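You operate a simulated robot arm through the tools that you are given. There is no shell and no other tool. Be economical: measure what you need, move in short steps, check, and stop when the job is done.

Carry out the task below with a simulated two-armed robot. There is one attempt and no reset: what you move stays moved.

## Task
Hold the teal tote on the top of the yellow platform steady with one hand and put the black disc from the top of the yellow platform in it with the other.

It is judged by the outcome, as a careful person would: the job done as asked, and still so three seconds after it is handed in. It fails if anything else is knocked over, pushed out of place, dropped, spilled or broken.

## Robot
Two 6-joint arms with two-finger parallel grippers on one trunk, on a base that drives. Base frame: it is fixed to the floor where the robot stands at the start and does not move with it; the origin is under the middle of the robot, x ahead of it, y to its left, z up; the surface under the hand at the start is at about z = 0.76. Units: m, degrees, N and s.
The left shoulder is at the start at [0.06, 0.187, 1.097], the right one opposite. With the tool pointing down near the work surface each hand reaches from about 0.2 to 0.62 m from the robot's upright axis, wherever it stands, measured 20 degrees to its own side. Payload 1.57 kg a hand.
The TCP of each hand is the grasp point between the finger pads, 0.03 m short of the fingertips. In the tool frame z runs along the fingers and y along their closing line. Largest opening 0.11 m; finger width 0.024, thickness 0.012; the body of the gripper, 0.048 by 0.112 m, starts 0.078 m behind the TCP.
Orientation is that of the tool frame in the base frame, as a unit quaternion [w, x, y, z]. With the fingers straight down and closing along the base's y, the tool's x points along the base's -x, its y along +y and its z along -z.

## Interface
- The arms move only by the tool drive_tool. It takes "left_deltas", "right_deltas" or both (then of equal length, played together; a hand with none holds still); each is a list of rows, each an object of numbers (a shift or turn left out is 0, a gripper value left out holds the last): "claw": the opening, from 0 (shut) to 1 (fully open); "x", "y", "z": the shift along the base's x, y, z in m; "wx", "wy", "wz": the turn, a rotation vector about the base's x, y, z in degrees. In form: [{"claw": .., "x": .., "y": .., "z": .., "wx": .., "wy": .., "wz": ..}, ...]. A call has 1 to 12 rows; each row is the pose to reach, as a shift and turn from the pose commanded when the call began. Rows are played at 5 a second. More than 0.05 m and 8.6 degrees between two rows, or a gripper value outside its range, and nothing of the call is played. A pose out of reach is approached as far as the arm can. The call stops where the force on the tool passes 40 N (or 10 N more than at its start, if that is more) or the arm is blocked; 0.2 s more then pass. The fingers move at their own pace (about 0.153 m/s each) and stop on an object; they squeeze with about 38 N. The grip force told is the motor's: it shows also when the fingers shut on nothing. Time passes only in rows, and 0.2 s behind the last, so rows that repeat a pose let the fingers close. It gives the time, the measured TCP pose, the force on the tool (base axes), the opening and the grip force at its end, in the units of the frame above (readings bear some noise), with the torque about the TCP (base axes, N m) and any sound that the robot's microphone picked up, and new pictures: "show" is both (left out), scene, wrist or none (wrist: the cameras of the hands that moved).
- Cameras (640 x 400 px; columns grow to the right, rows downward): "scene" is now at [0.0118, -0.0253, 1.6334]; the picture's right is [-0.34, -0.94, 0.00], its down [-0.73, 0.26, -0.63] and it looks along [0.59, -0.22, -0.77] (base axes); focal length 296 px, centre (320, 200). "left" rides on the left gripper at [0.07, -0.016, -0.141] in its tool frame; the picture's right is [0.23, 0.97, 0.00], its down [-0.86, 0.20, -0.48] and it looks along [-0.47, 0.11, 0.88] (tool axes); focal length 222 px, centre (320, 200). "right" rides on the right gripper at [0.07, 0.016, -0.141] in its tool frame; the picture's right is [-0.23, 0.97, 0.00], its down [-0.86, -0.20, -0.48] and it looks along [-0.47, -0.11, 0.88] (tool axes); focal length 222 px, centre (320, 200). There is no depth. A picture from a camera that has moved, and an enlarged one, comes with that camera's place and axes in the base frame and with its lens.
- slide_trunk(by): slides the trunk up (or, below 0, down) by that many m; the arms and the scene camera ride with it, the base frame stays. It gives what a move gives, with no picture.
- roll_base(legs): drives the robot by 1 to 6 legs, each [ahead, left, turn to the left] in m, m and degrees, along the robot's own axes; the way and the turn of a leg run together, so that a leg with both is an arc; at most 1.5 m and 180 degrees a leg. The arms and the cameras ride along, it lands a little off, and it stops where it bumps. It gives what a move gives, and a new picture of the scene camera.
- head_to(pan, tilt): turns the head with the scene camera to pan (to the left, within 86 degrees either way) and tilt (down, from -29 to 69), counted from straight ahead of the robot. It gives what a move gives, and a new picture of the scene camera.
- close_up(camera, box): a new picture of the part [left, top, right, bottom] of that camera's present view, enlarged. It takes no simulated time.
- close_job(): hands the job in; it is judged then, once.

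Go step by step. Nothing tells you exact positions but the pictures and the camera data: compare them with the known pose of the tool, close in by small moves and look again before you grip or let go. The budget is 120 turns and 260 pictures, counting those below and the enlarged ones. Unless the task says otherwise, let go and move clear before handing in, and close with one line.

The tools are called by a JSON object that holds its "method" and its "body". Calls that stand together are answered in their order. drive_tool: Moves the arms, as the interface text tells. Its arguments: {"type":"object","properties":{"left_deltas":{"type":"array","items":{"type":"object","properties":{"claw":{"type":"number"},"x":{"type":"number"},"y":{"type":"number"},"z":{"type":"number"},"wx":{"type":"number"},"wy":{"type":"number"},"wz":{"type":"number"}}}},"right_deltas":{"type":"array","items":{"type":"object","properties":{"claw":{"type":"number"},"x":{"type":"number"},"y":{"type":"number"},"z":{"type":"number"},"wx":{"type":"number"},"wy":{"type":"number"},"wz":{"type":"number"}}}},"show":{"type":"string","enum":["both","scene","wrist","none"]}},"required":[]} The other tools are called the same way: slide_trunk (by) slides the trunk up or down; roll_base (legs) drives the base; head_to (pan, tilt) turns the head that bears the scene camera; close_up (camera, box) takes an enlarged picture of a part of a camera's view; close_job () hands the job in.

At the start:

```text
time_s: 0.0
left_eef_pos: [0.3918, 0.1103, 1.117]
left_ee_rot: [-0.001, 0.001, 1.0, 0.0]
left_force: [-0.4, -1.5, 0.2]
left_torque: [-0.02, 0.01, -0.01]
left_finger_gap: 0.1099
left_finger_force: 0.1
right_eef_pos: [0.4094, -0.2268, 1.068]
right_ee_rot: [0.0, 0.0, 1.0, 0.0]
right_force: [-0.1, 0.6, 0.3]
right_torque: [0.0, 0.02, -0.01]
right_finger_gap: 0.1098
right_finger_force: 0.1
trunk travel left (down, up): [-0.725, 0.265]
robot x, y, heading: [-0.0018, 0.0018, -0.0]
head pan, tilt: [-20.0, 50.7]
```

scene: 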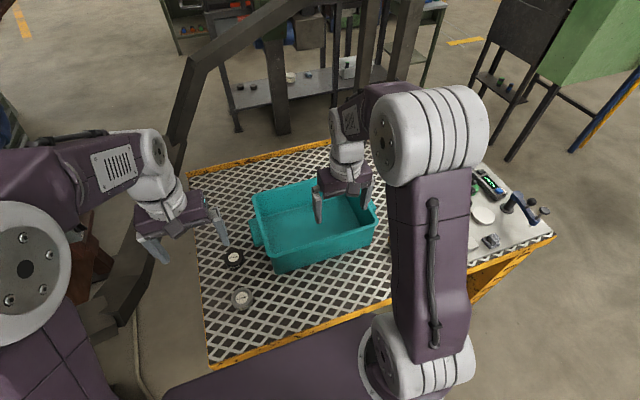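
right: 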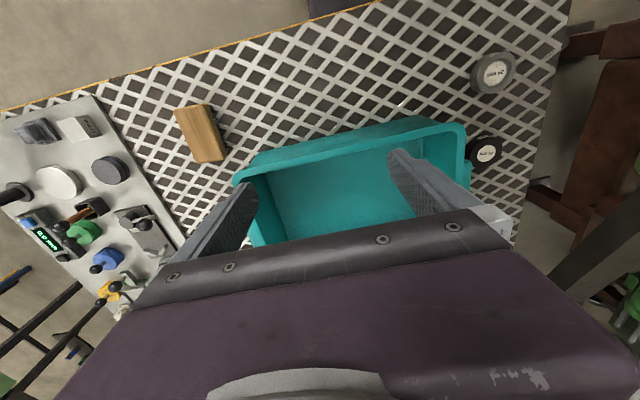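
left: 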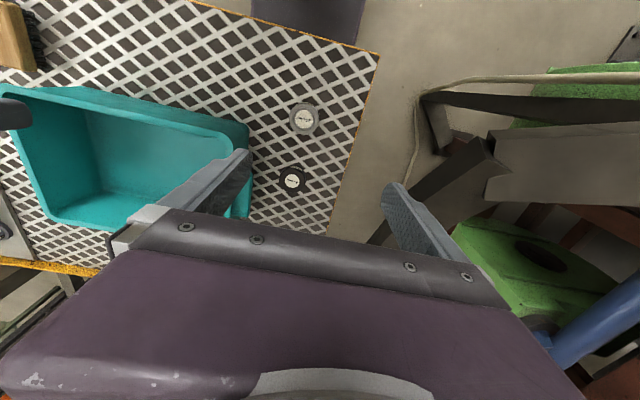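

I see a teal tote in the middle of the platform with a black disc and a grey disc to its left. I estimate the black disc is near (0.545, 0.078). I'll look closer before moving.

{"method": "close_up", "body": {"camera": "scene", "box": [180, 130, 420, 340]}}

{"method": "close_up", "body": {"camera": "left", "box": [0, 60, 360, 285]}}

{"method": "close_up", "body": {"camera": "right", "box": [160, 30, 560, 280]}}

```text
1.90 times, centred on (300, 235) of scene
camera zoom: at [0.0118, -0.0253, 1.6334], right [-0.34, -0.94, 0.0], down [-0.73, 0.26, -0.63], along [0.59, -0.22, -0.77], focal length 563 px, centre (358, 133)
```

zoom: 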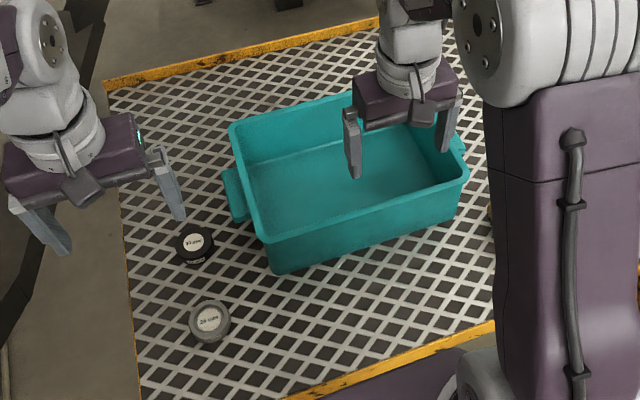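

```text
1.78 times, centred on (180, 172) of left
camera zoom: at [0.3205, 0.0952, 1.2578], right [-0.23, 0.97, 0.0], down [0.86, 0.2, 0.48], along [0.47, 0.11, -0.88], focal length 395 px, centre (569, 249)
```

zoom: 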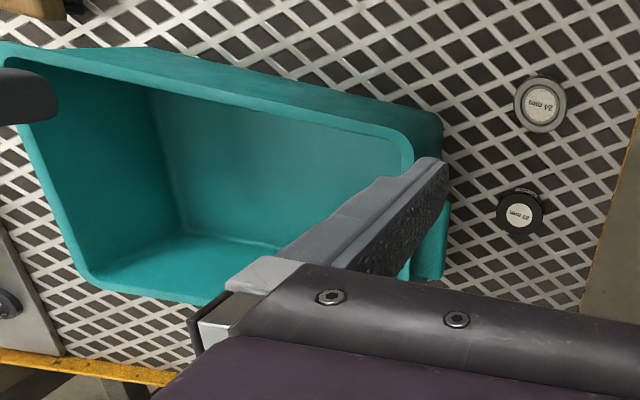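

```text
1.60 times, centred on (360, 155) of right
camera zoom: at [0.3412, -0.2105, 1.209], right [0.23, 0.97, 0.0], down [0.86, -0.2, 0.48], along [0.47, -0.11, -0.88], focal length 355 px, centre (256, 272)
```

zoom: 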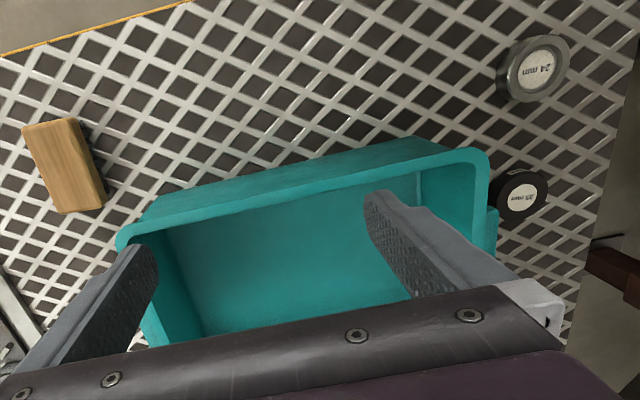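

The tote's rim is at z≈0.86, with x from 0.453 to 0.70 and y from -0.39 to -0.04. I'll turn the right hand 90° above the near wall so that its fingers can straddle it. I'll also check the other round dark item on the tray.

{"method": "close_up", "body": {"camera": "right", "box": [0, 90, 240, 300]}}

{"method": "drive_tool", "body": {"right_deltas": [{"wz": 8.2, "x": 0.004, "y": -0.002}, {"wz": 16.4, "x": 0.008, "y": -0.004}, {"wz": 24.5, "x": 0.012, "y": -0.006}, {"wz": 32.7, "x": 0.016, "y": -0.008}, {"wz": 40.9, "x": 0.02, "y": -0.01}, {"wz": 49.1, "x": 0.024, "y": -0.012}, {"wz": 57.3, "x": 0.028, "y": -0.014}, {"wz": 65.5, "x": 0.032, "y": -0.016}, {"wz": 73.6, "x": 0.038, "y": -0.018}, {"wz": 81.8, "x": 0.042, "y": -0.02}, {"wz": 90, "x": 0.046, "y": -0.023}]}}

```text
1.90 times, centred on (120, 195) of right
camera zoom: at [0.3412, -0.2105, 1.209], right [0.23, 0.97, 0.0], down [0.86, -0.2, 0.48], along [0.47, -0.11, -0.88], focal length 423 px, centre (701, 210)
```

zoom: 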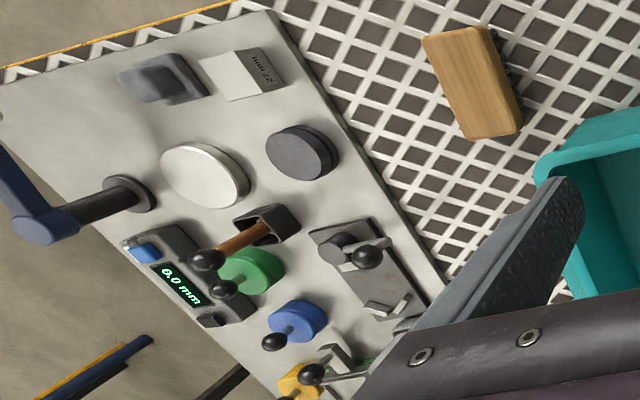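

```text
time_s: 2.4
left_eef_pos: [0.3924, 0.1104, 1.1166]
left_ee_rot: [0.0, 0.0, 1.0, 0.0]
left_force: [-0.2, -0.1, -0.3]
left_torque: [-0.01, 0.02, 0.01]
left_finger_gap: 0.1099
left_finger_force: 0.2
right_eef_pos: [0.456, -0.2495, 1.0688]
right_ee_rot: [0.0, 0.708, -0.706, -0.001]
right_force: [1.2, 0.3, 0.2]
right_torque: [0.01, -0.01, 0.01]
right_finger_gap: 0.1101
right_finger_force: 0.0
trunk travel left (down, up): [-0.725, 0.265]
robot x, y, heading: [-0.0012, 0.0002, 0.0]
head pan, tilt: [-20.0, 50.7]
camera scene: at [0.0119, -0.0255, 1.6334], right [-0.34, -0.94, 0.0], down [-0.73, 0.26, -0.63], along [0.59, -0.22, -0.77], focal length 296 px, centre (320, 200)
camera right: at [0.4406, -0.3192, 1.2097], right [-0.97, 0.22, 0.0], down [0.2, 0.86, 0.48], along [0.11, 0.47, -0.88], focal length 222 px, centre (320, 200)
```

scene: 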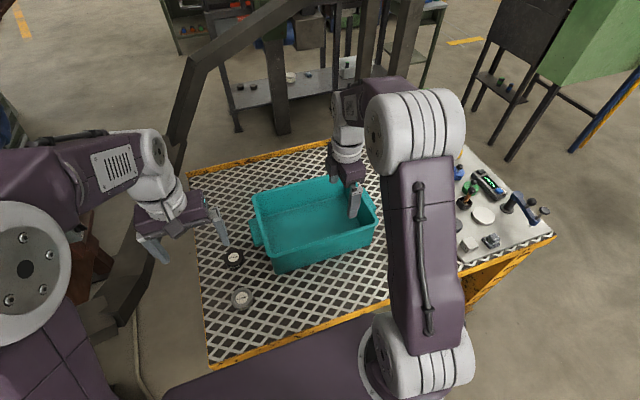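
right: 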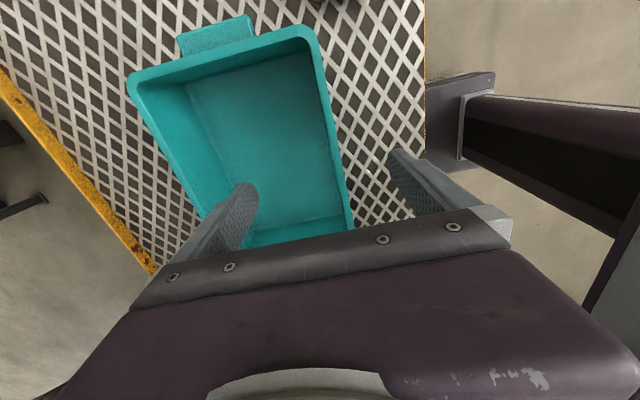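

The right hand is turned. Next I need to locate the near wall's rim precisely at y≈-0.25.

{"method": "close_up", "body": {"camera": "right", "box": [200, 20, 440, 260]}}

{"method": "close_up", "body": {"camera": "scene", "box": [240, 170, 400, 280]}}

```text
1.67 times, centred on (320, 140) of right
camera zoom: at [0.4406, -0.3192, 1.2097], right [-0.97, 0.22, 0.0], down [0.2, 0.86, 0.48], along [0.11, 0.47, -0.88], focal length 370 px, centre (320, 300)
```

zoom: 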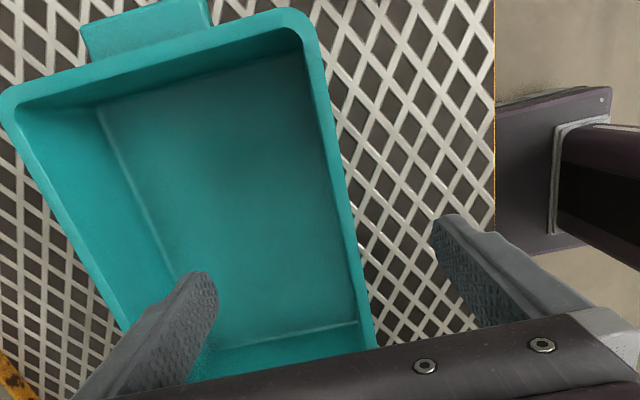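

```text
3.64 times, centred on (320, 225) of scene
camera zoom: at [0.0119, -0.0255, 1.6334], right [-0.34, -0.94, 0.0], down [-0.73, 0.26, -0.63], along [0.59, -0.22, -0.77], focal length 1076 px, centre (320, 109)
```

zoom: 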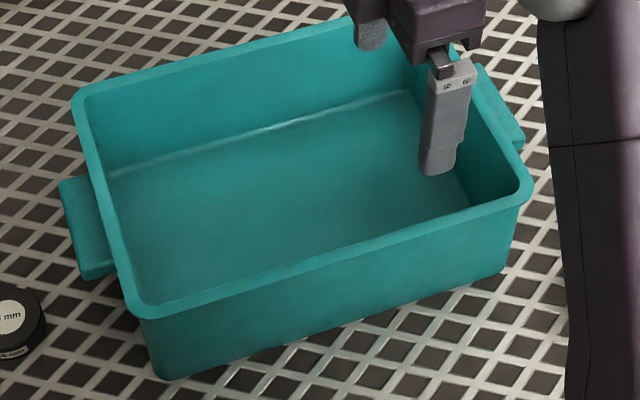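

The estimates put the rim at x≈0.437–0.452. I'll lower to just above the rim at x=0.445 and look again.

{"method": "drive_tool", "body": {"right_deltas": [{"x": -0.005, "z": -0.03}, {"x": -0.01, "z": -0.06}, {"x": -0.011, "z": -0.09}, {"x": -0.011, "z": -0.12}]}}

{"method": "close_up", "body": {"camera": "scene", "box": [280, 150, 400, 270]}}

{"method": "close_up", "body": {"camera": "right", "box": [200, 20, 440, 260]}}

```text
time_s: 3.4
left_eef_pos: [0.3909, 0.1097, 1.1171]
left_ee_rot: [0.0, 0.001, 1.0, 0.0]
left_force: [-0.4, 0.2, -0.8]
left_torque: [0.02, 0.0, -0.01]
left_finger_gap: 0.1101
left_finger_force: 0.0
right_eef_pos: [0.4432, -0.2481, 0.9449]
right_ee_rot: [-0.001, -0.707, 0.707, 0.001]
right_force: [-0.2, -0.8, -0.4]
right_torque: [0.02, 0.01, 0.0]
right_finger_gap: 0.11
right_finger_force: 0.1
trunk travel left (down, up): [-0.725, 0.265]
robot x, y, heading: [0.0014, 0.0005, -0.3]
head pan, tilt: [-20.0, 50.7]
camera scene: at [0.0128, -0.0259, 1.6334], right [-0.34, -0.94, 0.0], down [-0.73, 0.26, -0.63], along [0.59, -0.22, -0.77], focal length 296 px, centre (320, 200)
camera right: at [0.4282, -0.319, 1.0858], right [-0.97, 0.23, 0.0], down [0.2, 0.85, 0.48], along [0.11, 0.47, -0.88], focal length 222 px, centre (320, 200)
```

scene: 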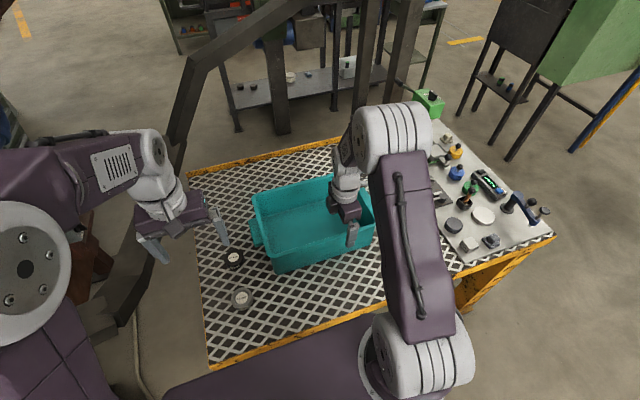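
right: 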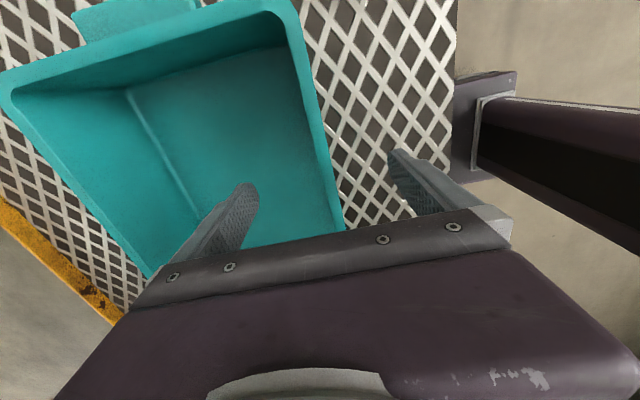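

```text
3.33 times, centred on (340, 210) of scene
camera zoom: at [0.0128, -0.0259, 1.6334], right [-0.34, -0.94, 0.0], down [-0.73, 0.26, -0.63], along [0.59, -0.22, -0.77], focal length 986 px, centre (253, 167)
```

zoom: 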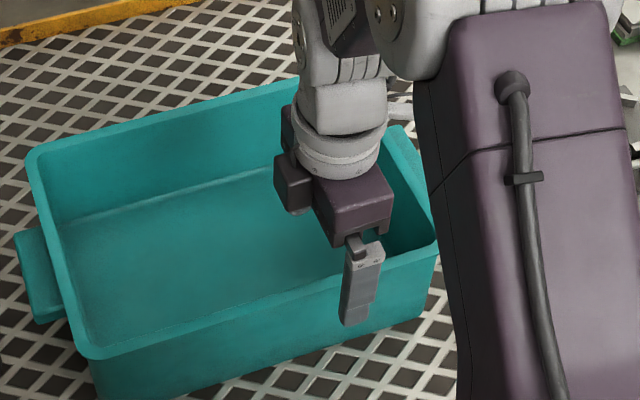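

```text
1.67 times, centred on (320, 140) of right
camera zoom: at [0.4282, -0.319, 1.0858], right [-0.97, 0.23, 0.0], down [0.2, 0.85, 0.48], along [0.11, 0.47, -0.88], focal length 370 px, centre (320, 300)
```

zoom: 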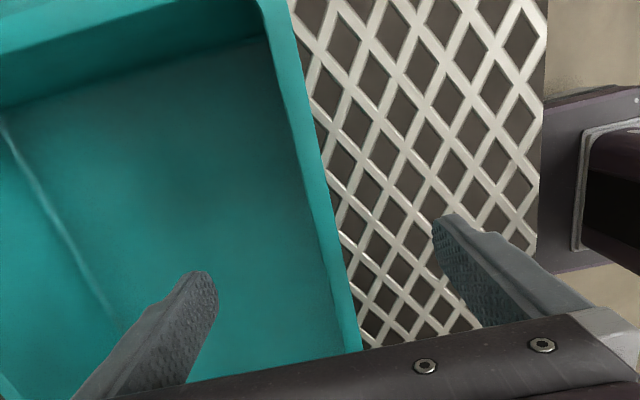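

The rim's centreline is at x≈0.441 and the hand is at 0.443, so it is centred. I'll lower the fingers to straddle the wall.

{"method": "drive_tool", "body": {"right_deltas": [{"x": -0.001, "z": -0.03}, {"x": -0.002, "z": -0.06}, {"x": -0.002, "z": -0.083}]}}

{"method": "close_up", "body": {"camera": "scene", "box": [280, 150, 400, 270]}}

{"method": "close_up", "body": {"camera": "right", "box": [200, 20, 440, 260]}}

```text
time_s: 4.2
left_eef_pos: [0.3911, 0.1103, 1.1169]
left_ee_rot: [0.0, 0.0, 1.0, 0.0]
left_force: [-0.8, -0.1, -0.8]
left_torque: [0.0, -0.01, 0.01]
left_finger_gap: 0.1099
left_finger_force: 0.0
right_eef_pos: [0.443, -0.2497, 0.8636]
right_ee_rot: [0.0, -0.707, 0.707, 0.001]
right_force: [0.5, 1.2, 0.3]
right_torque: [0.02, -0.02, -0.01]
right_finger_gap: 0.11
right_finger_force: 0.0
trunk travel left (down, up): [-0.725, 0.265]
robot x, y, heading: [0.0018, -0.0027, 0.3]
head pan, tilt: [-20.0, 50.7]
camera scene: at [0.0118, -0.0254, 1.6334], right [-0.34, -0.94, 0.0], down [-0.73, 0.26, -0.63], along [0.59, -0.22, -0.77], focal length 296 px, centre (320, 200)
camera right: at [0.4278, -0.3198, 1.0051], right [-0.97, 0.23, 0.0], down [0.2, 0.86, 0.48], along [0.11, 0.47, -0.88], focal length 222 px, centre (320, 200)
```

scene: 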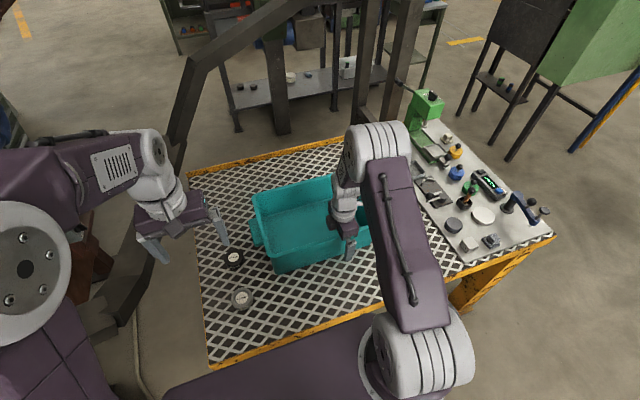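
right: 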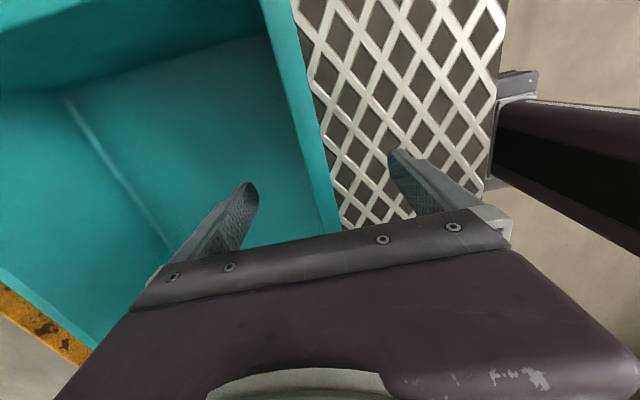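

```text
3.33 times, centred on (340, 210) of scene
camera zoom: at [0.0118, -0.0254, 1.6334], right [-0.34, -0.94, 0.0], down [-0.73, 0.26, -0.63], along [0.59, -0.22, -0.77], focal length 986 px, centre (253, 167)
```

zoom: 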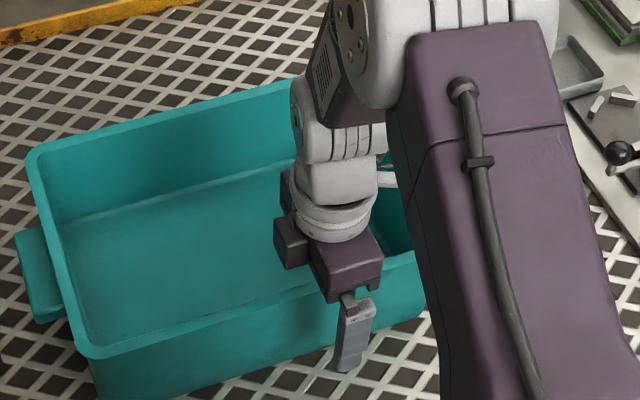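

```text
1.67 times, centred on (320, 140) of right
camera zoom: at [0.4278, -0.3198, 1.0051], right [-0.97, 0.23, 0.0], down [0.2, 0.86, 0.48], along [0.11, 0.47, -0.88], focal length 370 px, centre (320, 300)
```

zoom: 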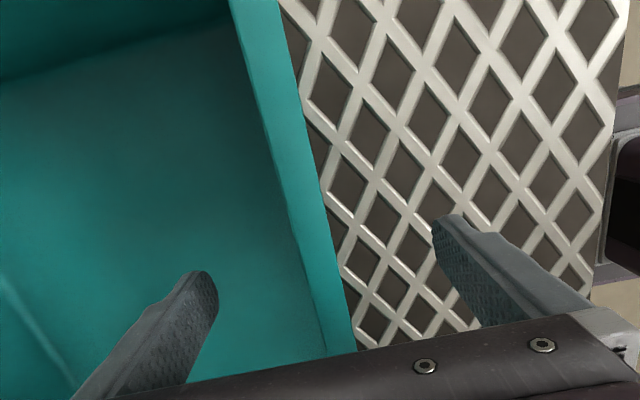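

The wall lies midway between the fingers, so I'll close the right gripper in stages.

{"method": "drive_tool", "body": {"right_deltas": [{"claw": 0.4}, {"claw": 0.4}]}}

{"method": "close_up", "body": {"camera": "right", "box": [200, 20, 440, 260]}}

```text
time_s: 4.8
left_eef_pos: [0.3916, 0.1095, 1.1166]
left_ee_rot: [0.0, 0.0, 1.0, -0.001]
left_force: [0.8, 0.0, -0.2]
left_torque: [-0.02, 0.0, -0.03]
left_finger_gap: 0.1097
left_finger_force: 0.1
right_eef_pos: [0.4418, -0.2496, 0.8642]
right_ee_rot: [0.0, 0.707, -0.707, -0.001]
right_force: [-0.1, -0.1, -0.4]
right_torque: [-0.01, 0.01, 0.02]
right_finger_gap: 0.0438
right_finger_force: 0.1
trunk travel left (down, up): [-0.725, 0.265]
robot x, y, heading: [-0.0003, 0.0, -0.0]
head pan, tilt: [-20.0, 50.7]
camera scene: at [0.0118, -0.0253, 1.6334], right [-0.34, -0.94, 0.0], down [-0.73, 0.26, -0.63], along [0.59, -0.22, -0.77], focal length 296 px, centre (320, 200)
camera right: at [0.4277, -0.3197, 1.0053], right [-0.97, 0.23, 0.0], down [0.2, 0.86, 0.48], along [0.11, 0.47, -0.88], focal length 222 px, centre (320, 200)
```

scene: 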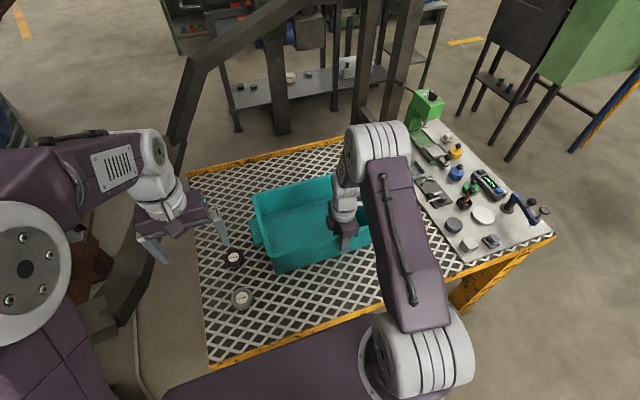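
right: 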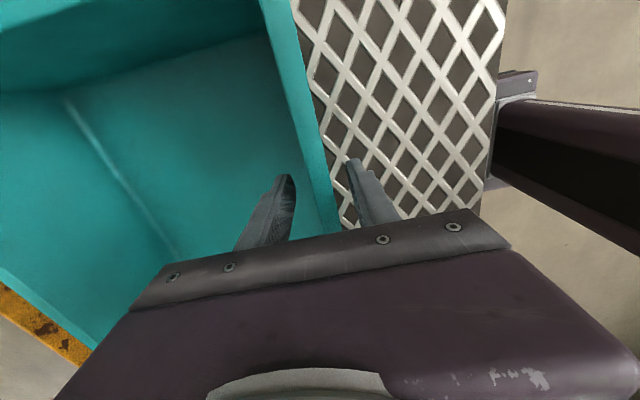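

```text
1.67 times, centred on (320, 140) of right
camera zoom: at [0.4277, -0.3197, 1.0053], right [-0.97, 0.23, 0.0], down [0.2, 0.86, 0.48], along [0.11, 0.47, -0.88], focal length 370 px, centre (320, 300)
```

zoom: 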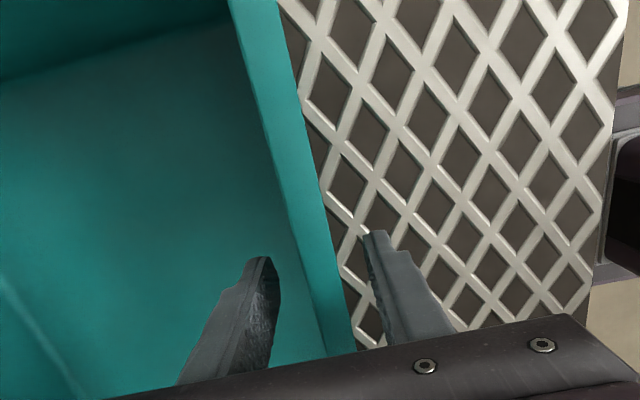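

{"method": "drive_tool", "body": {"right_deltas": [{"claw": 0.25}, {"claw": 0.25}, {"claw": 0.1}, {"claw": 0}, {"claw": 0}]}}

{"method": "close_up", "body": {"camera": "scene", "box": [200, 150, 400, 310]}}

```text
time_s: 6.0
left_eef_pos: [0.3905, 0.1115, 1.1159]
left_ee_rot: [0.001, 0.0, 1.0, 0.001]
left_force: [-0.3, -0.5, -0.5]
left_torque: [0.0, 0.02, -0.01]
left_finger_gap: 0.1099
left_finger_force: 0.1
right_eef_pos: [0.4426, -0.25, 0.8654]
right_ee_rot: [0.0, -0.707, 0.707, 0.0]
right_force: [-1.6, 1.2, -0.9]
right_torque: [0.27, -0.49, 0.49]
right_finger_gap: 0.0117
right_finger_force: 29.5
trunk travel left (down, up): [-0.725, 0.265]
robot x, y, heading: [0.0013, 0.0014, 0.2]
head pan, tilt: [-20.0, 50.7]
camera scene: at [0.0113, -0.0252, 1.6334], right [-0.34, -0.94, 0.0], down [-0.73, 0.26, -0.63], along [0.6, -0.22, -0.77], focal length 296 px, centre (320, 200)
camera right: at [0.4275, -0.3195, 1.0055], right [-0.97, 0.23, 0.0], down [0.2, 0.86, 0.48], along [0.11, 0.47, -0.88], focal length 222 px, centre (320, 200)
```

scene: 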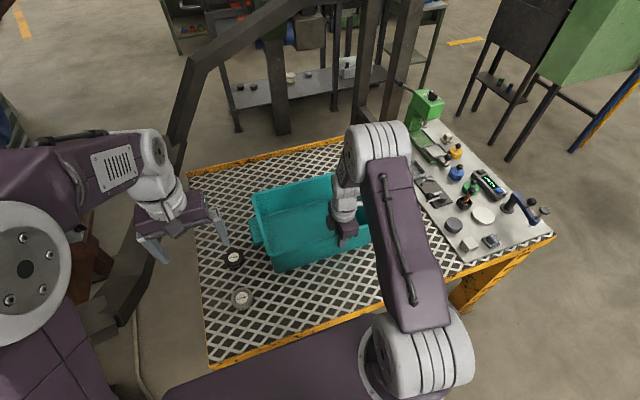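
right: 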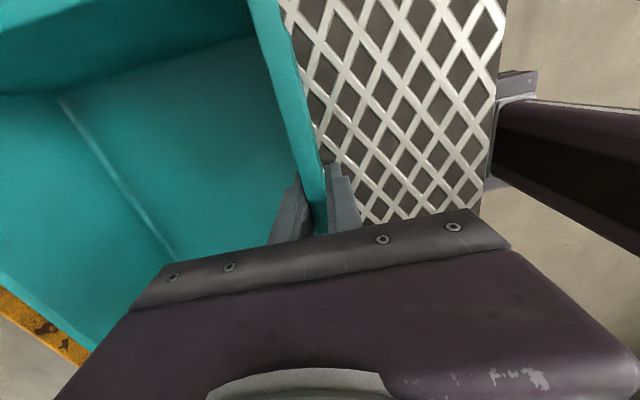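

```text
2.50 times, centred on (300, 230) of scene
camera zoom: at [0.0113, -0.0252, 1.6334], right [-0.34, -0.94, 0.0], down [-0.73, 0.26, -0.63], along [0.6, -0.22, -0.77], focal length 740 px, centre (370, 125)
```

zoom: 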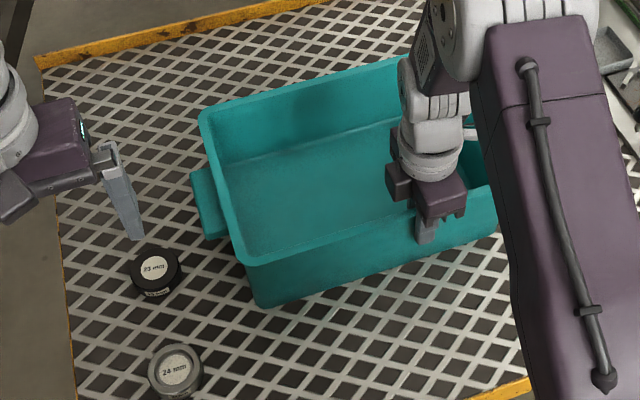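

The right hand holds the wall firmly on a 12 mm grip. Now I'll bring the left hand over the black disc.

{"method": "drive_tool", "body": {"left_deltas": [{"x": 0.035, "y": -0.008, "z": -0.02}, {"x": 0.07, "y": -0.016, "z": -0.05}, {"x": 0.11, "y": -0.024, "z": -0.08}, {"x": 0.14, "y": -0.032, "z": -0.11}, {"x": 0.154, "y": -0.032, "z": -0.15}, {"x": 0.154, "y": -0.032, "z": -0.19}]}}

{"method": "close_up", "body": {"camera": "left", "box": [200, 80, 440, 260]}}

{"method": "close_up", "body": {"camera": "scene", "box": [180, 190, 300, 310]}}

```text
refused: row 3 steps farther than a row can; nothing moved
```

```text
2.22 times, centred on (320, 170) of left
camera zoom: at [0.3202, 0.0954, 1.2579], right [-0.23, 0.97, 0.0], down [0.85, 0.2, 0.48], along [0.47, 0.11, -0.88], focal length 494 px, centre (320, 267)
```

zoom: 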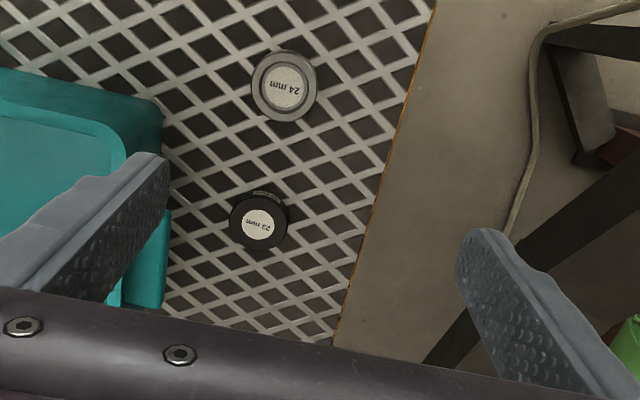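

```text
3.33 times, centred on (240, 250) of scene
camera zoom: at [0.0113, -0.0252, 1.6334], right [-0.34, -0.94, 0.0], down [-0.73, 0.26, -0.63], along [0.6, -0.22, -0.77], focal length 986 px, centre (587, 33)
```

zoom: 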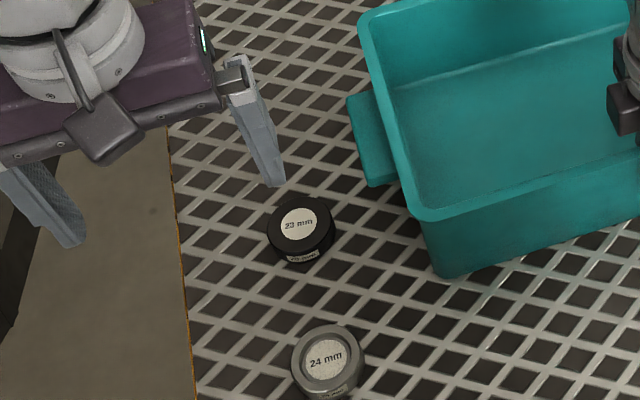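

The row step was too large. With the refined disc centre at about (0.538, 0.077), I'll resend the move in smaller steps.

{"method": "drive_tool", "body": {"left_deltas": [{"x": 0.03, "y": -0.007, "z": -0.02}, {"x": 0.06, "y": -0.014, "z": -0.045}, {"x": 0.09, "y": -0.021, "z": -0.075}, {"x": 0.12, "y": -0.028, "z": -0.105}, {"x": 0.147, "y": -0.033, "z": -0.135}, {"x": 0.147, "y": -0.033, "z": -0.175}, {"x": 0.147, "y": -0.033, "z": -0.21}]}}

{"method": "close_up", "body": {"camera": "left", "box": [200, 80, 440, 260]}}

{"method": "close_up", "body": {"camera": "scene", "box": [180, 190, 300, 310]}}

```text
time_s: 7.6
left_eef_pos: [0.5388, 0.0774, 0.9083]
left_ee_rot: [0.0, 0.0, 1.0, 0.0]
left_force: [0.5, -0.3, -0.4]
left_torque: [-0.01, 0.0, -0.02]
left_finger_gap: 0.1097
left_finger_force: 0.0
right_eef_pos: [0.4416, -0.2504, 0.8652]
right_ee_rot: [0.0, 0.708, -0.706, 0.001]
right_force: [-0.1, -0.4, -0.4]
right_torque: [-0.16, -0.56, 0.05]
right_finger_gap: 0.0122
right_finger_force: 29.2
trunk travel left (down, up): [-0.725, 0.265]
robot x, y, heading: [-0.0006, -0.0011, 0.2]
head pan, tilt: [-20.0, 50.7]
camera scene: at [0.0118, -0.0253, 1.6334], right [-0.34, -0.94, 0.0], down [-0.73, 0.26, -0.63], along [0.59, -0.22, -0.77], focal length 296 px, centre (320, 200)
camera left: at [0.4677, 0.0631, 1.0489], right [-0.23, 0.97, 0.0], down [0.85, 0.2, 0.48], along [0.47, 0.11, -0.88], focal length 222 px, centre (320, 200)
```

scene: 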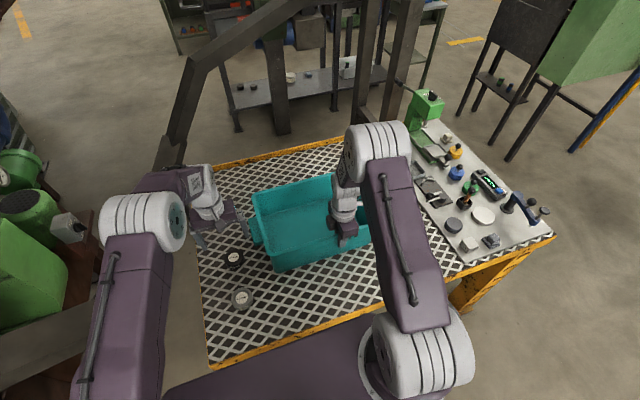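
left: 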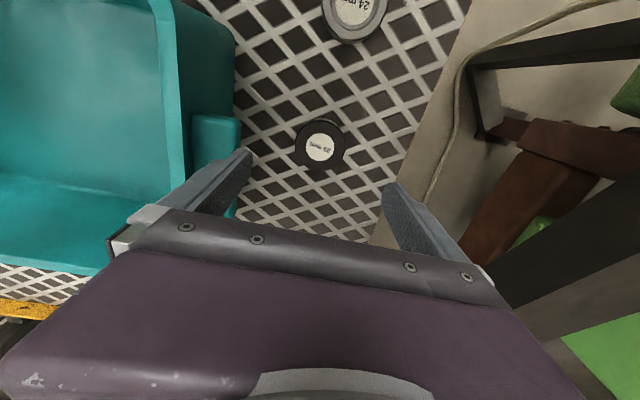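

```text
2.22 times, centred on (320, 170) of left
camera zoom: at [0.4677, 0.0631, 1.0489], right [-0.23, 0.97, 0.0], down [0.85, 0.2, 0.48], along [0.47, 0.11, -0.88], focal length 494 px, centre (320, 267)
```

zoom: 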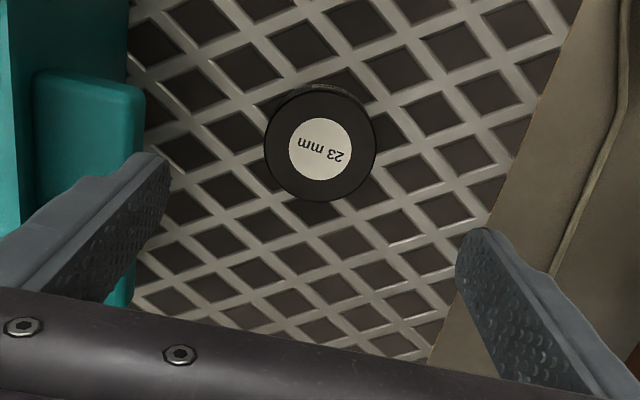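

```text
3.33 times, centred on (240, 250) of scene
camera zoom: at [0.0118, -0.0253, 1.6334], right [-0.34, -0.94, 0.0], down [-0.73, 0.26, -0.63], along [0.59, -0.22, -0.77], focal length 986 px, centre (587, 33)
```

zoom: 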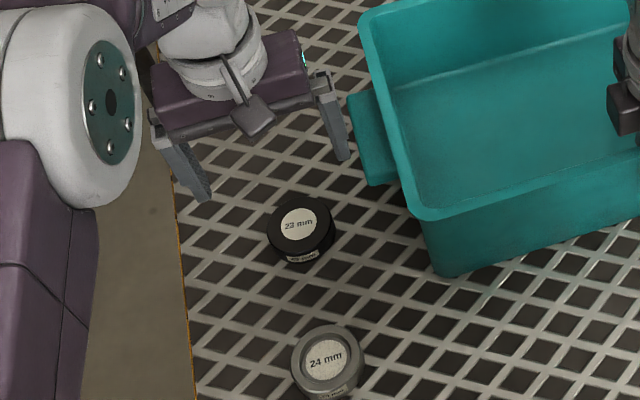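

The disc centre is at about (0.536, 0.079). I'll narrow the opening to keep clear of the tote's handle, then descend.

{"method": "drive_tool", "body": {"left_deltas": [{"claw": 0.78, "x": -0.003, "y": 0.0015}, {"claw": 0.78, "x": -0.003, "y": 0.0015, "z": -0.03}, {"x": -0.003, "y": 0.0015, "z": -0.06}, {"x": -0.003, "y": 0.0015, "z": -0.08}]}}

{"method": "close_up", "body": {"camera": "left", "box": [200, 80, 440, 260]}}

{"method": "close_up", "body": {"camera": "scene", "box": [180, 190, 300, 310]}}

```text
time_s: 8.6
left_eef_pos: [0.5343, 0.0812, 0.8245]
left_ee_rot: [-0.001, 0.0, 1.0, 0.0]
left_force: [0.0, -0.5, -0.6]
left_torque: [-0.01, 0.0, -0.03]
left_finger_gap: 0.0857
left_finger_force: 0.0
right_eef_pos: [0.444, -0.2506, 0.864]
right_ee_rot: [0.0, 0.707, -0.707, 0.0]
right_force: [-0.4, 0.5, 0.2]
right_torque: [-0.1, -0.59, 0.1]
right_finger_gap: 0.012
right_finger_force: 29.0
trunk travel left (down, up): [-0.725, 0.265]
robot x, y, heading: [0.0014, 0.001, -0.1]
head pan, tilt: [-20.0, 50.7]
camera scene: at [0.0117, -0.0253, 1.6334], right [-0.34, -0.94, 0.0], down [-0.73, 0.26, -0.63], along [0.6, -0.22, -0.77], focal length 296 px, centre (320, 200)
camera left: at [0.4642, 0.0667, 0.9656], right [-0.23, 0.97, 0.0], down [0.85, 0.2, 0.48], along [0.47, 0.11, -0.88], focal length 222 px, centre (320, 200)
```

scene: 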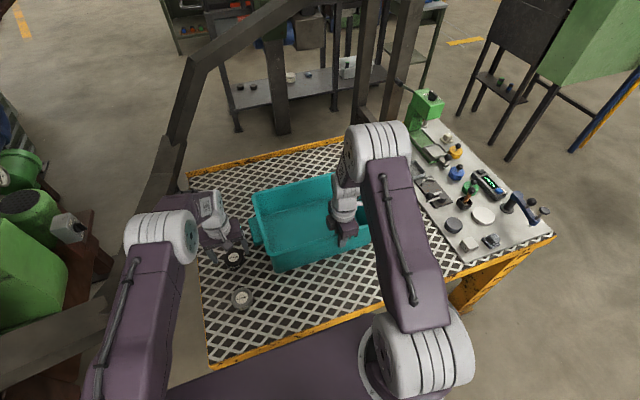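
left: 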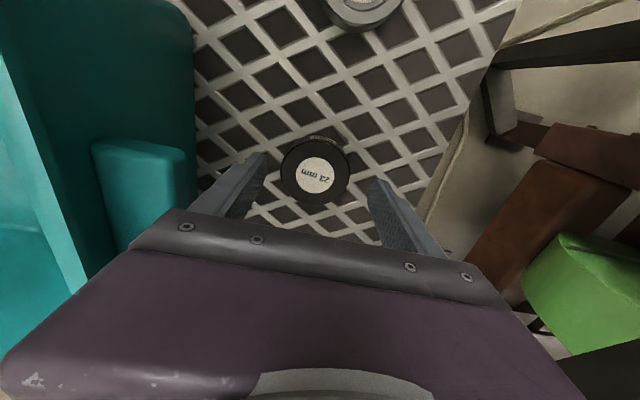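

```text
2.22 times, centred on (320, 170) of left
camera zoom: at [0.4642, 0.0667, 0.9656], right [-0.23, 0.97, 0.0], down [0.85, 0.2, 0.48], along [0.47, 0.11, -0.88], focal length 494 px, centre (320, 267)
```

zoom: 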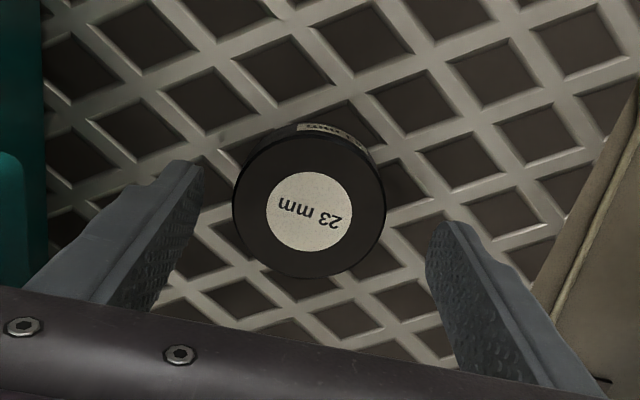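

```text
3.33 times, centred on (240, 250) of scene
camera zoom: at [0.0117, -0.0253, 1.6334], right [-0.34, -0.94, 0.0], down [-0.73, 0.26, -0.63], along [0.6, -0.22, -0.77], focal length 986 px, centre (587, 33)
```

zoom: 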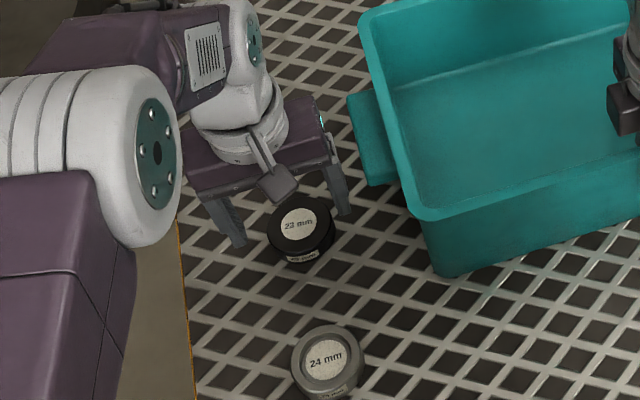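

The disc is centred between the fingers. I'll go down to grasp height with a small +x correction, then close.

{"method": "drive_tool", "body": {"left_deltas": [{"x": 0.004, "z": -0.015}, {"x": 0.004, "z": -0.027}, {"x": 0.004, "z": -0.027}]}}

{"method": "close_up", "body": {"camera": "left", "box": [200, 80, 440, 260]}}

{"method": "close_up", "body": {"camera": "scene", "box": [180, 190, 300, 310]}}

```text
time_s: 9.4
left_eef_pos: [0.5394, 0.0818, 0.8007]
left_ee_rot: [0.0, 0.001, 1.0, 0.0]
left_force: [0.1, -0.8, -0.4]
left_torque: [-0.03, 0.0, 0.02]
left_finger_gap: 0.0856
left_finger_force: 0.0
right_eef_pos: [0.4421, -0.2502, 0.8641]
right_ee_rot: [0.0, -0.707, 0.708, -0.001]
right_force: [-0.2, -0.5, 0.3]
right_torque: [0.0, -0.57, 0.06]
right_finger_gap: 0.0117
right_finger_force: 29.1
trunk travel left (down, up): [-0.725, 0.265]
robot x, y, heading: [0.0014, 0.0012, 0.1]
head pan, tilt: [-20.0, 50.7]
camera scene: at [0.0116, -0.0253, 1.6334], right [-0.34, -0.94, 0.0], down [-0.73, 0.26, -0.63], along [0.6, -0.22, -0.77], focal length 296 px, centre (320, 200)
camera left: at [0.4686, 0.0665, 0.9402], right [-0.23, 0.97, 0.0], down [0.85, 0.2, 0.48], along [0.47, 0.11, -0.88], focal length 222 px, centre (320, 200)
```

scene: 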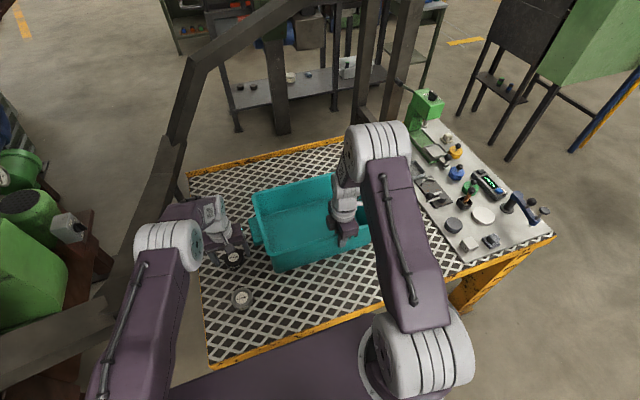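
left: 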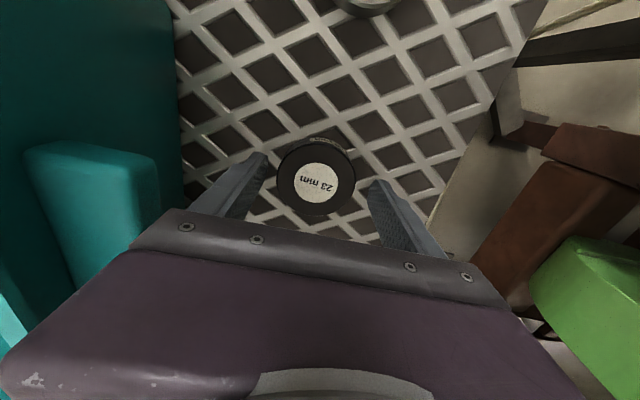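

```text
2.22 times, centred on (320, 170) of left
camera zoom: at [0.4686, 0.0665, 0.9402], right [-0.23, 0.97, 0.0], down [0.85, 0.2, 0.48], along [0.47, 0.11, -0.88], focal length 494 px, centre (320, 267)
```

zoom: 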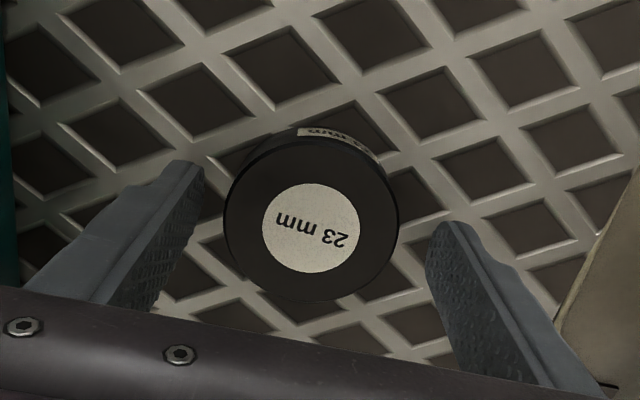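

```text
3.33 times, centred on (240, 250) of scene
camera zoom: at [0.0116, -0.0253, 1.6334], right [-0.34, -0.94, 0.0], down [-0.73, 0.26, -0.63], along [0.6, -0.22, -0.77], focal length 986 px, centre (587, 33)
```

zoom: 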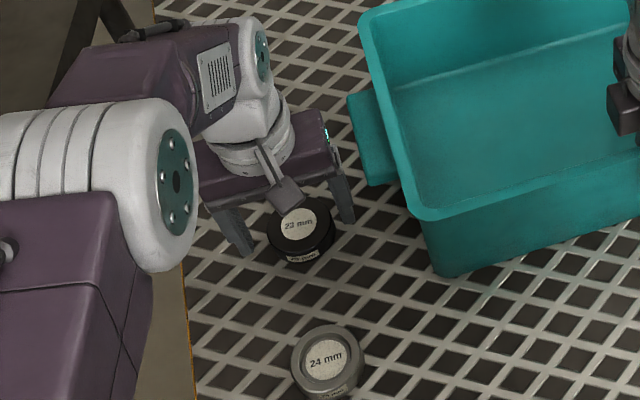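

Aligned. I'll go 4 mm lower and close on the disc.

{"method": "drive_tool", "body": {"left_deltas": [{"z": -0.003, "x": -0.002, "y": -0.001}, {"z": -0.003, "x": -0.002, "y": -0.001, "claw": 0.6}, {"z": -0.003, "x": -0.002, "y": -0.001, "claw": 0.5}, {"z": -0.003, "x": -0.002, "y": -0.001, "claw": 0.3}, {"z": -0.003, "x": -0.002, "y": -0.001, "claw": 0.3}]}}

{"method": "close_up", "body": {"camera": "left", "box": [200, 80, 440, 260]}}

```text
time_s: 10.6
left_eef_pos: [0.5372, 0.0791, 0.7962]
left_ee_rot: [0.0, 0.001, 1.0, 0.0]
left_force: [0.4, -2.5, 0.0]
left_torque: [-0.17, -0.16, -0.04]
left_finger_gap: 0.0609
left_finger_force: 38.0
right_eef_pos: [0.4426, -0.2501, 0.8637]
right_ee_rot: [0.0, -0.707, 0.707, 0.001]
right_force: [-0.9, 1.6, 0.4]
right_torque: [-0.05, -0.61, 0.1]
right_finger_gap: 0.0116
right_finger_force: 29.4
trunk travel left (down, up): [-0.725, 0.265]
robot x, y, heading: [-0.0004, -0.0003, -0.1]
head pan, tilt: [-20.0, 50.7]
camera scene: at [0.0116, -0.0254, 1.6334], right [-0.34, -0.94, 0.0], down [-0.73, 0.26, -0.63], along [0.6, -0.22, -0.77], focal length 296 px, centre (320, 200)
camera left: at [0.4664, 0.0643, 0.9377], right [-0.23, 0.97, 0.0], down [0.85, 0.2, 0.48], along [0.47, 0.11, -0.88], focal length 222 px, centre (320, 200)
```

scene: 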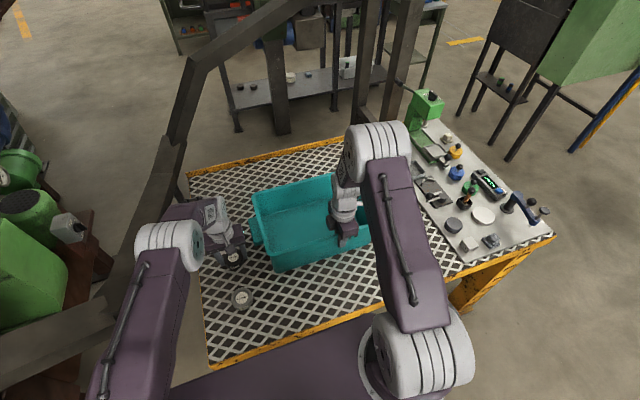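
left: 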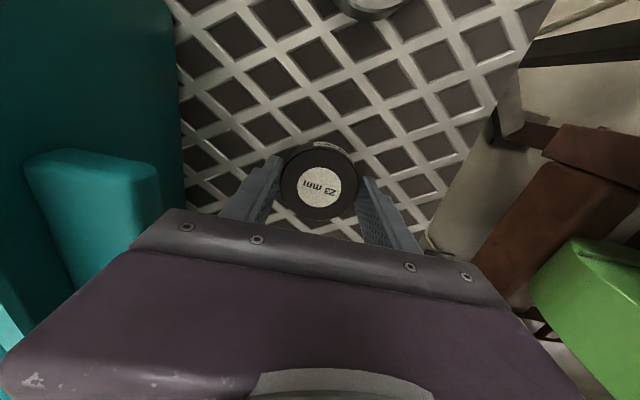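

```text
2.22 times, centred on (320, 170) of left
camera zoom: at [0.4664, 0.0643, 0.9377], right [-0.23, 0.97, 0.0], down [0.85, 0.2, 0.48], along [0.47, 0.11, -0.88], focal length 494 px, centre (320, 267)
```

zoom: 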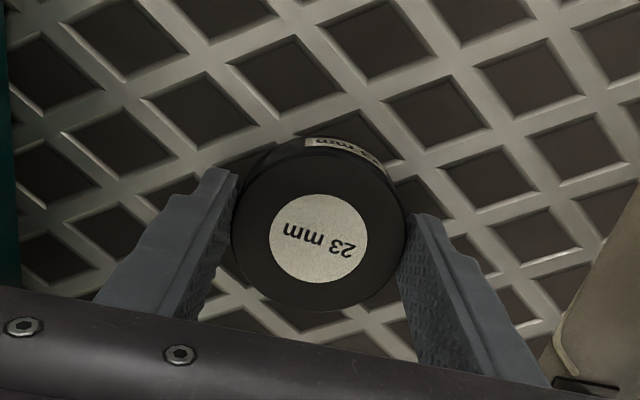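

The disc is gripped at 61 mm. Now I'll lift it.

{"method": "drive_tool", "body": {"left_deltas": [{"z": 0.01}, {"z": 0.03}, {"z": 0.06}, {"z": 0.09}, {"z": 0.12}, {"z": 0.15}]}}

```text
time_s: 12.0
left_eef_pos: [0.5379, 0.0774, 0.9429]
left_ee_rot: [-0.001, 0.0, 1.0, 0.0]
left_force: [-0.8, -0.3, -0.6]
left_torque: [-0.03, 0.02, -0.01]
left_finger_gap: 0.0331
left_finger_force: 0.0
right_eef_pos: [0.4423, -0.2499, 0.8652]
right_ee_rot: [0.0, 0.707, -0.707, 0.0]
right_force: [-1.1, -0.8, 0.3]
right_torque: [0.09, -0.6, 0.13]
right_finger_gap: 0.0117
right_finger_force: 29.1
trunk travel left (down, up): [-0.725, 0.265]
robot x, y, heading: [-0.0029, 0.005, 0.2]
head pan, tilt: [-20.0, 50.7]
camera scene: at [0.0114, -0.0254, 1.6334], right [-0.34, -0.94, 0.0], down [-0.73, 0.26, -0.63], along [0.6, -0.22, -0.77], focal length 296 px, centre (320, 200)
camera left: at [0.4665, 0.0622, 1.0853], right [-0.23, 0.97, 0.0], down [0.86, 0.2, 0.48], along [0.47, 0.11, -0.88], focal length 222 px, centre (320, 200)
```

scene: 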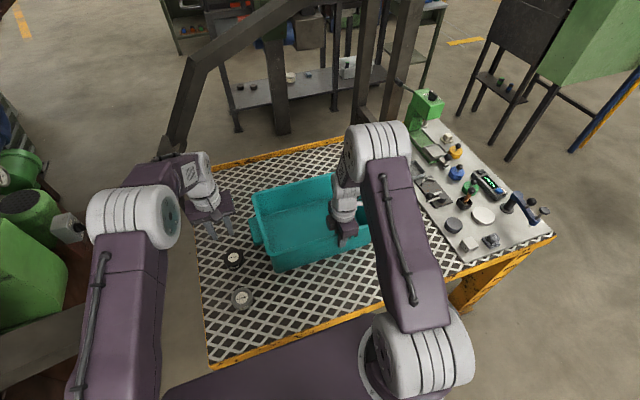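
left: 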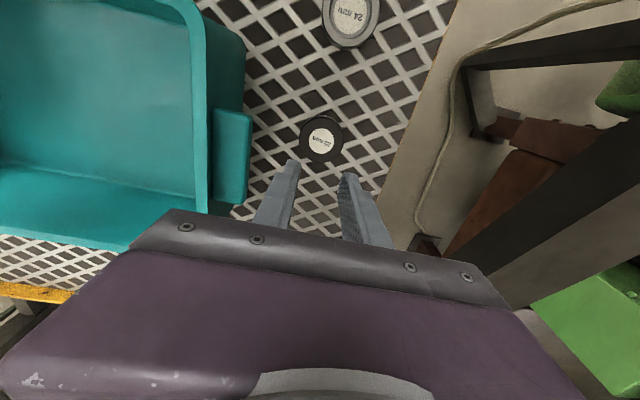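

The disc slipped out and is still sitting flat in about the same place. I'll re-measure it.

{"method": "close_up", "body": {"camera": "left", "box": [260, 80, 380, 200]}}

{"method": "close_up", "body": {"camera": "scene", "box": [200, 230, 270, 280]}}

```text
3.33 times, centred on (320, 140) of left
camera zoom: at [0.4665, 0.0622, 1.0853], right [-0.23, 0.97, 0.0], down [0.86, 0.2, 0.48], along [0.47, 0.11, -0.88], focal length 740 px, centre (320, 400)
```

zoom: 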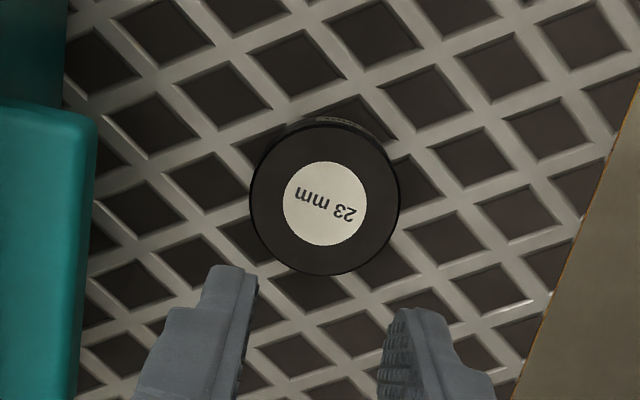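

```text
8.00 times, centred on (235, 255) of scene
camera zoom: at [0.0114, -0.0254, 1.6334], right [-0.34, -0.94, 0.0], down [-0.73, 0.26, -0.63], along [0.6, -0.22, -0.77], focal length 2366 px, centre (1000, -240)
```

zoom: 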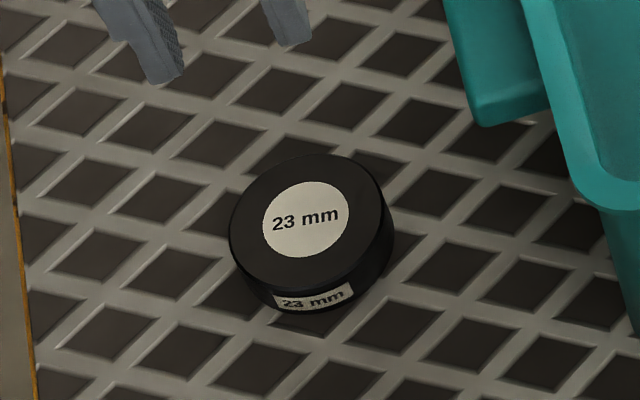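

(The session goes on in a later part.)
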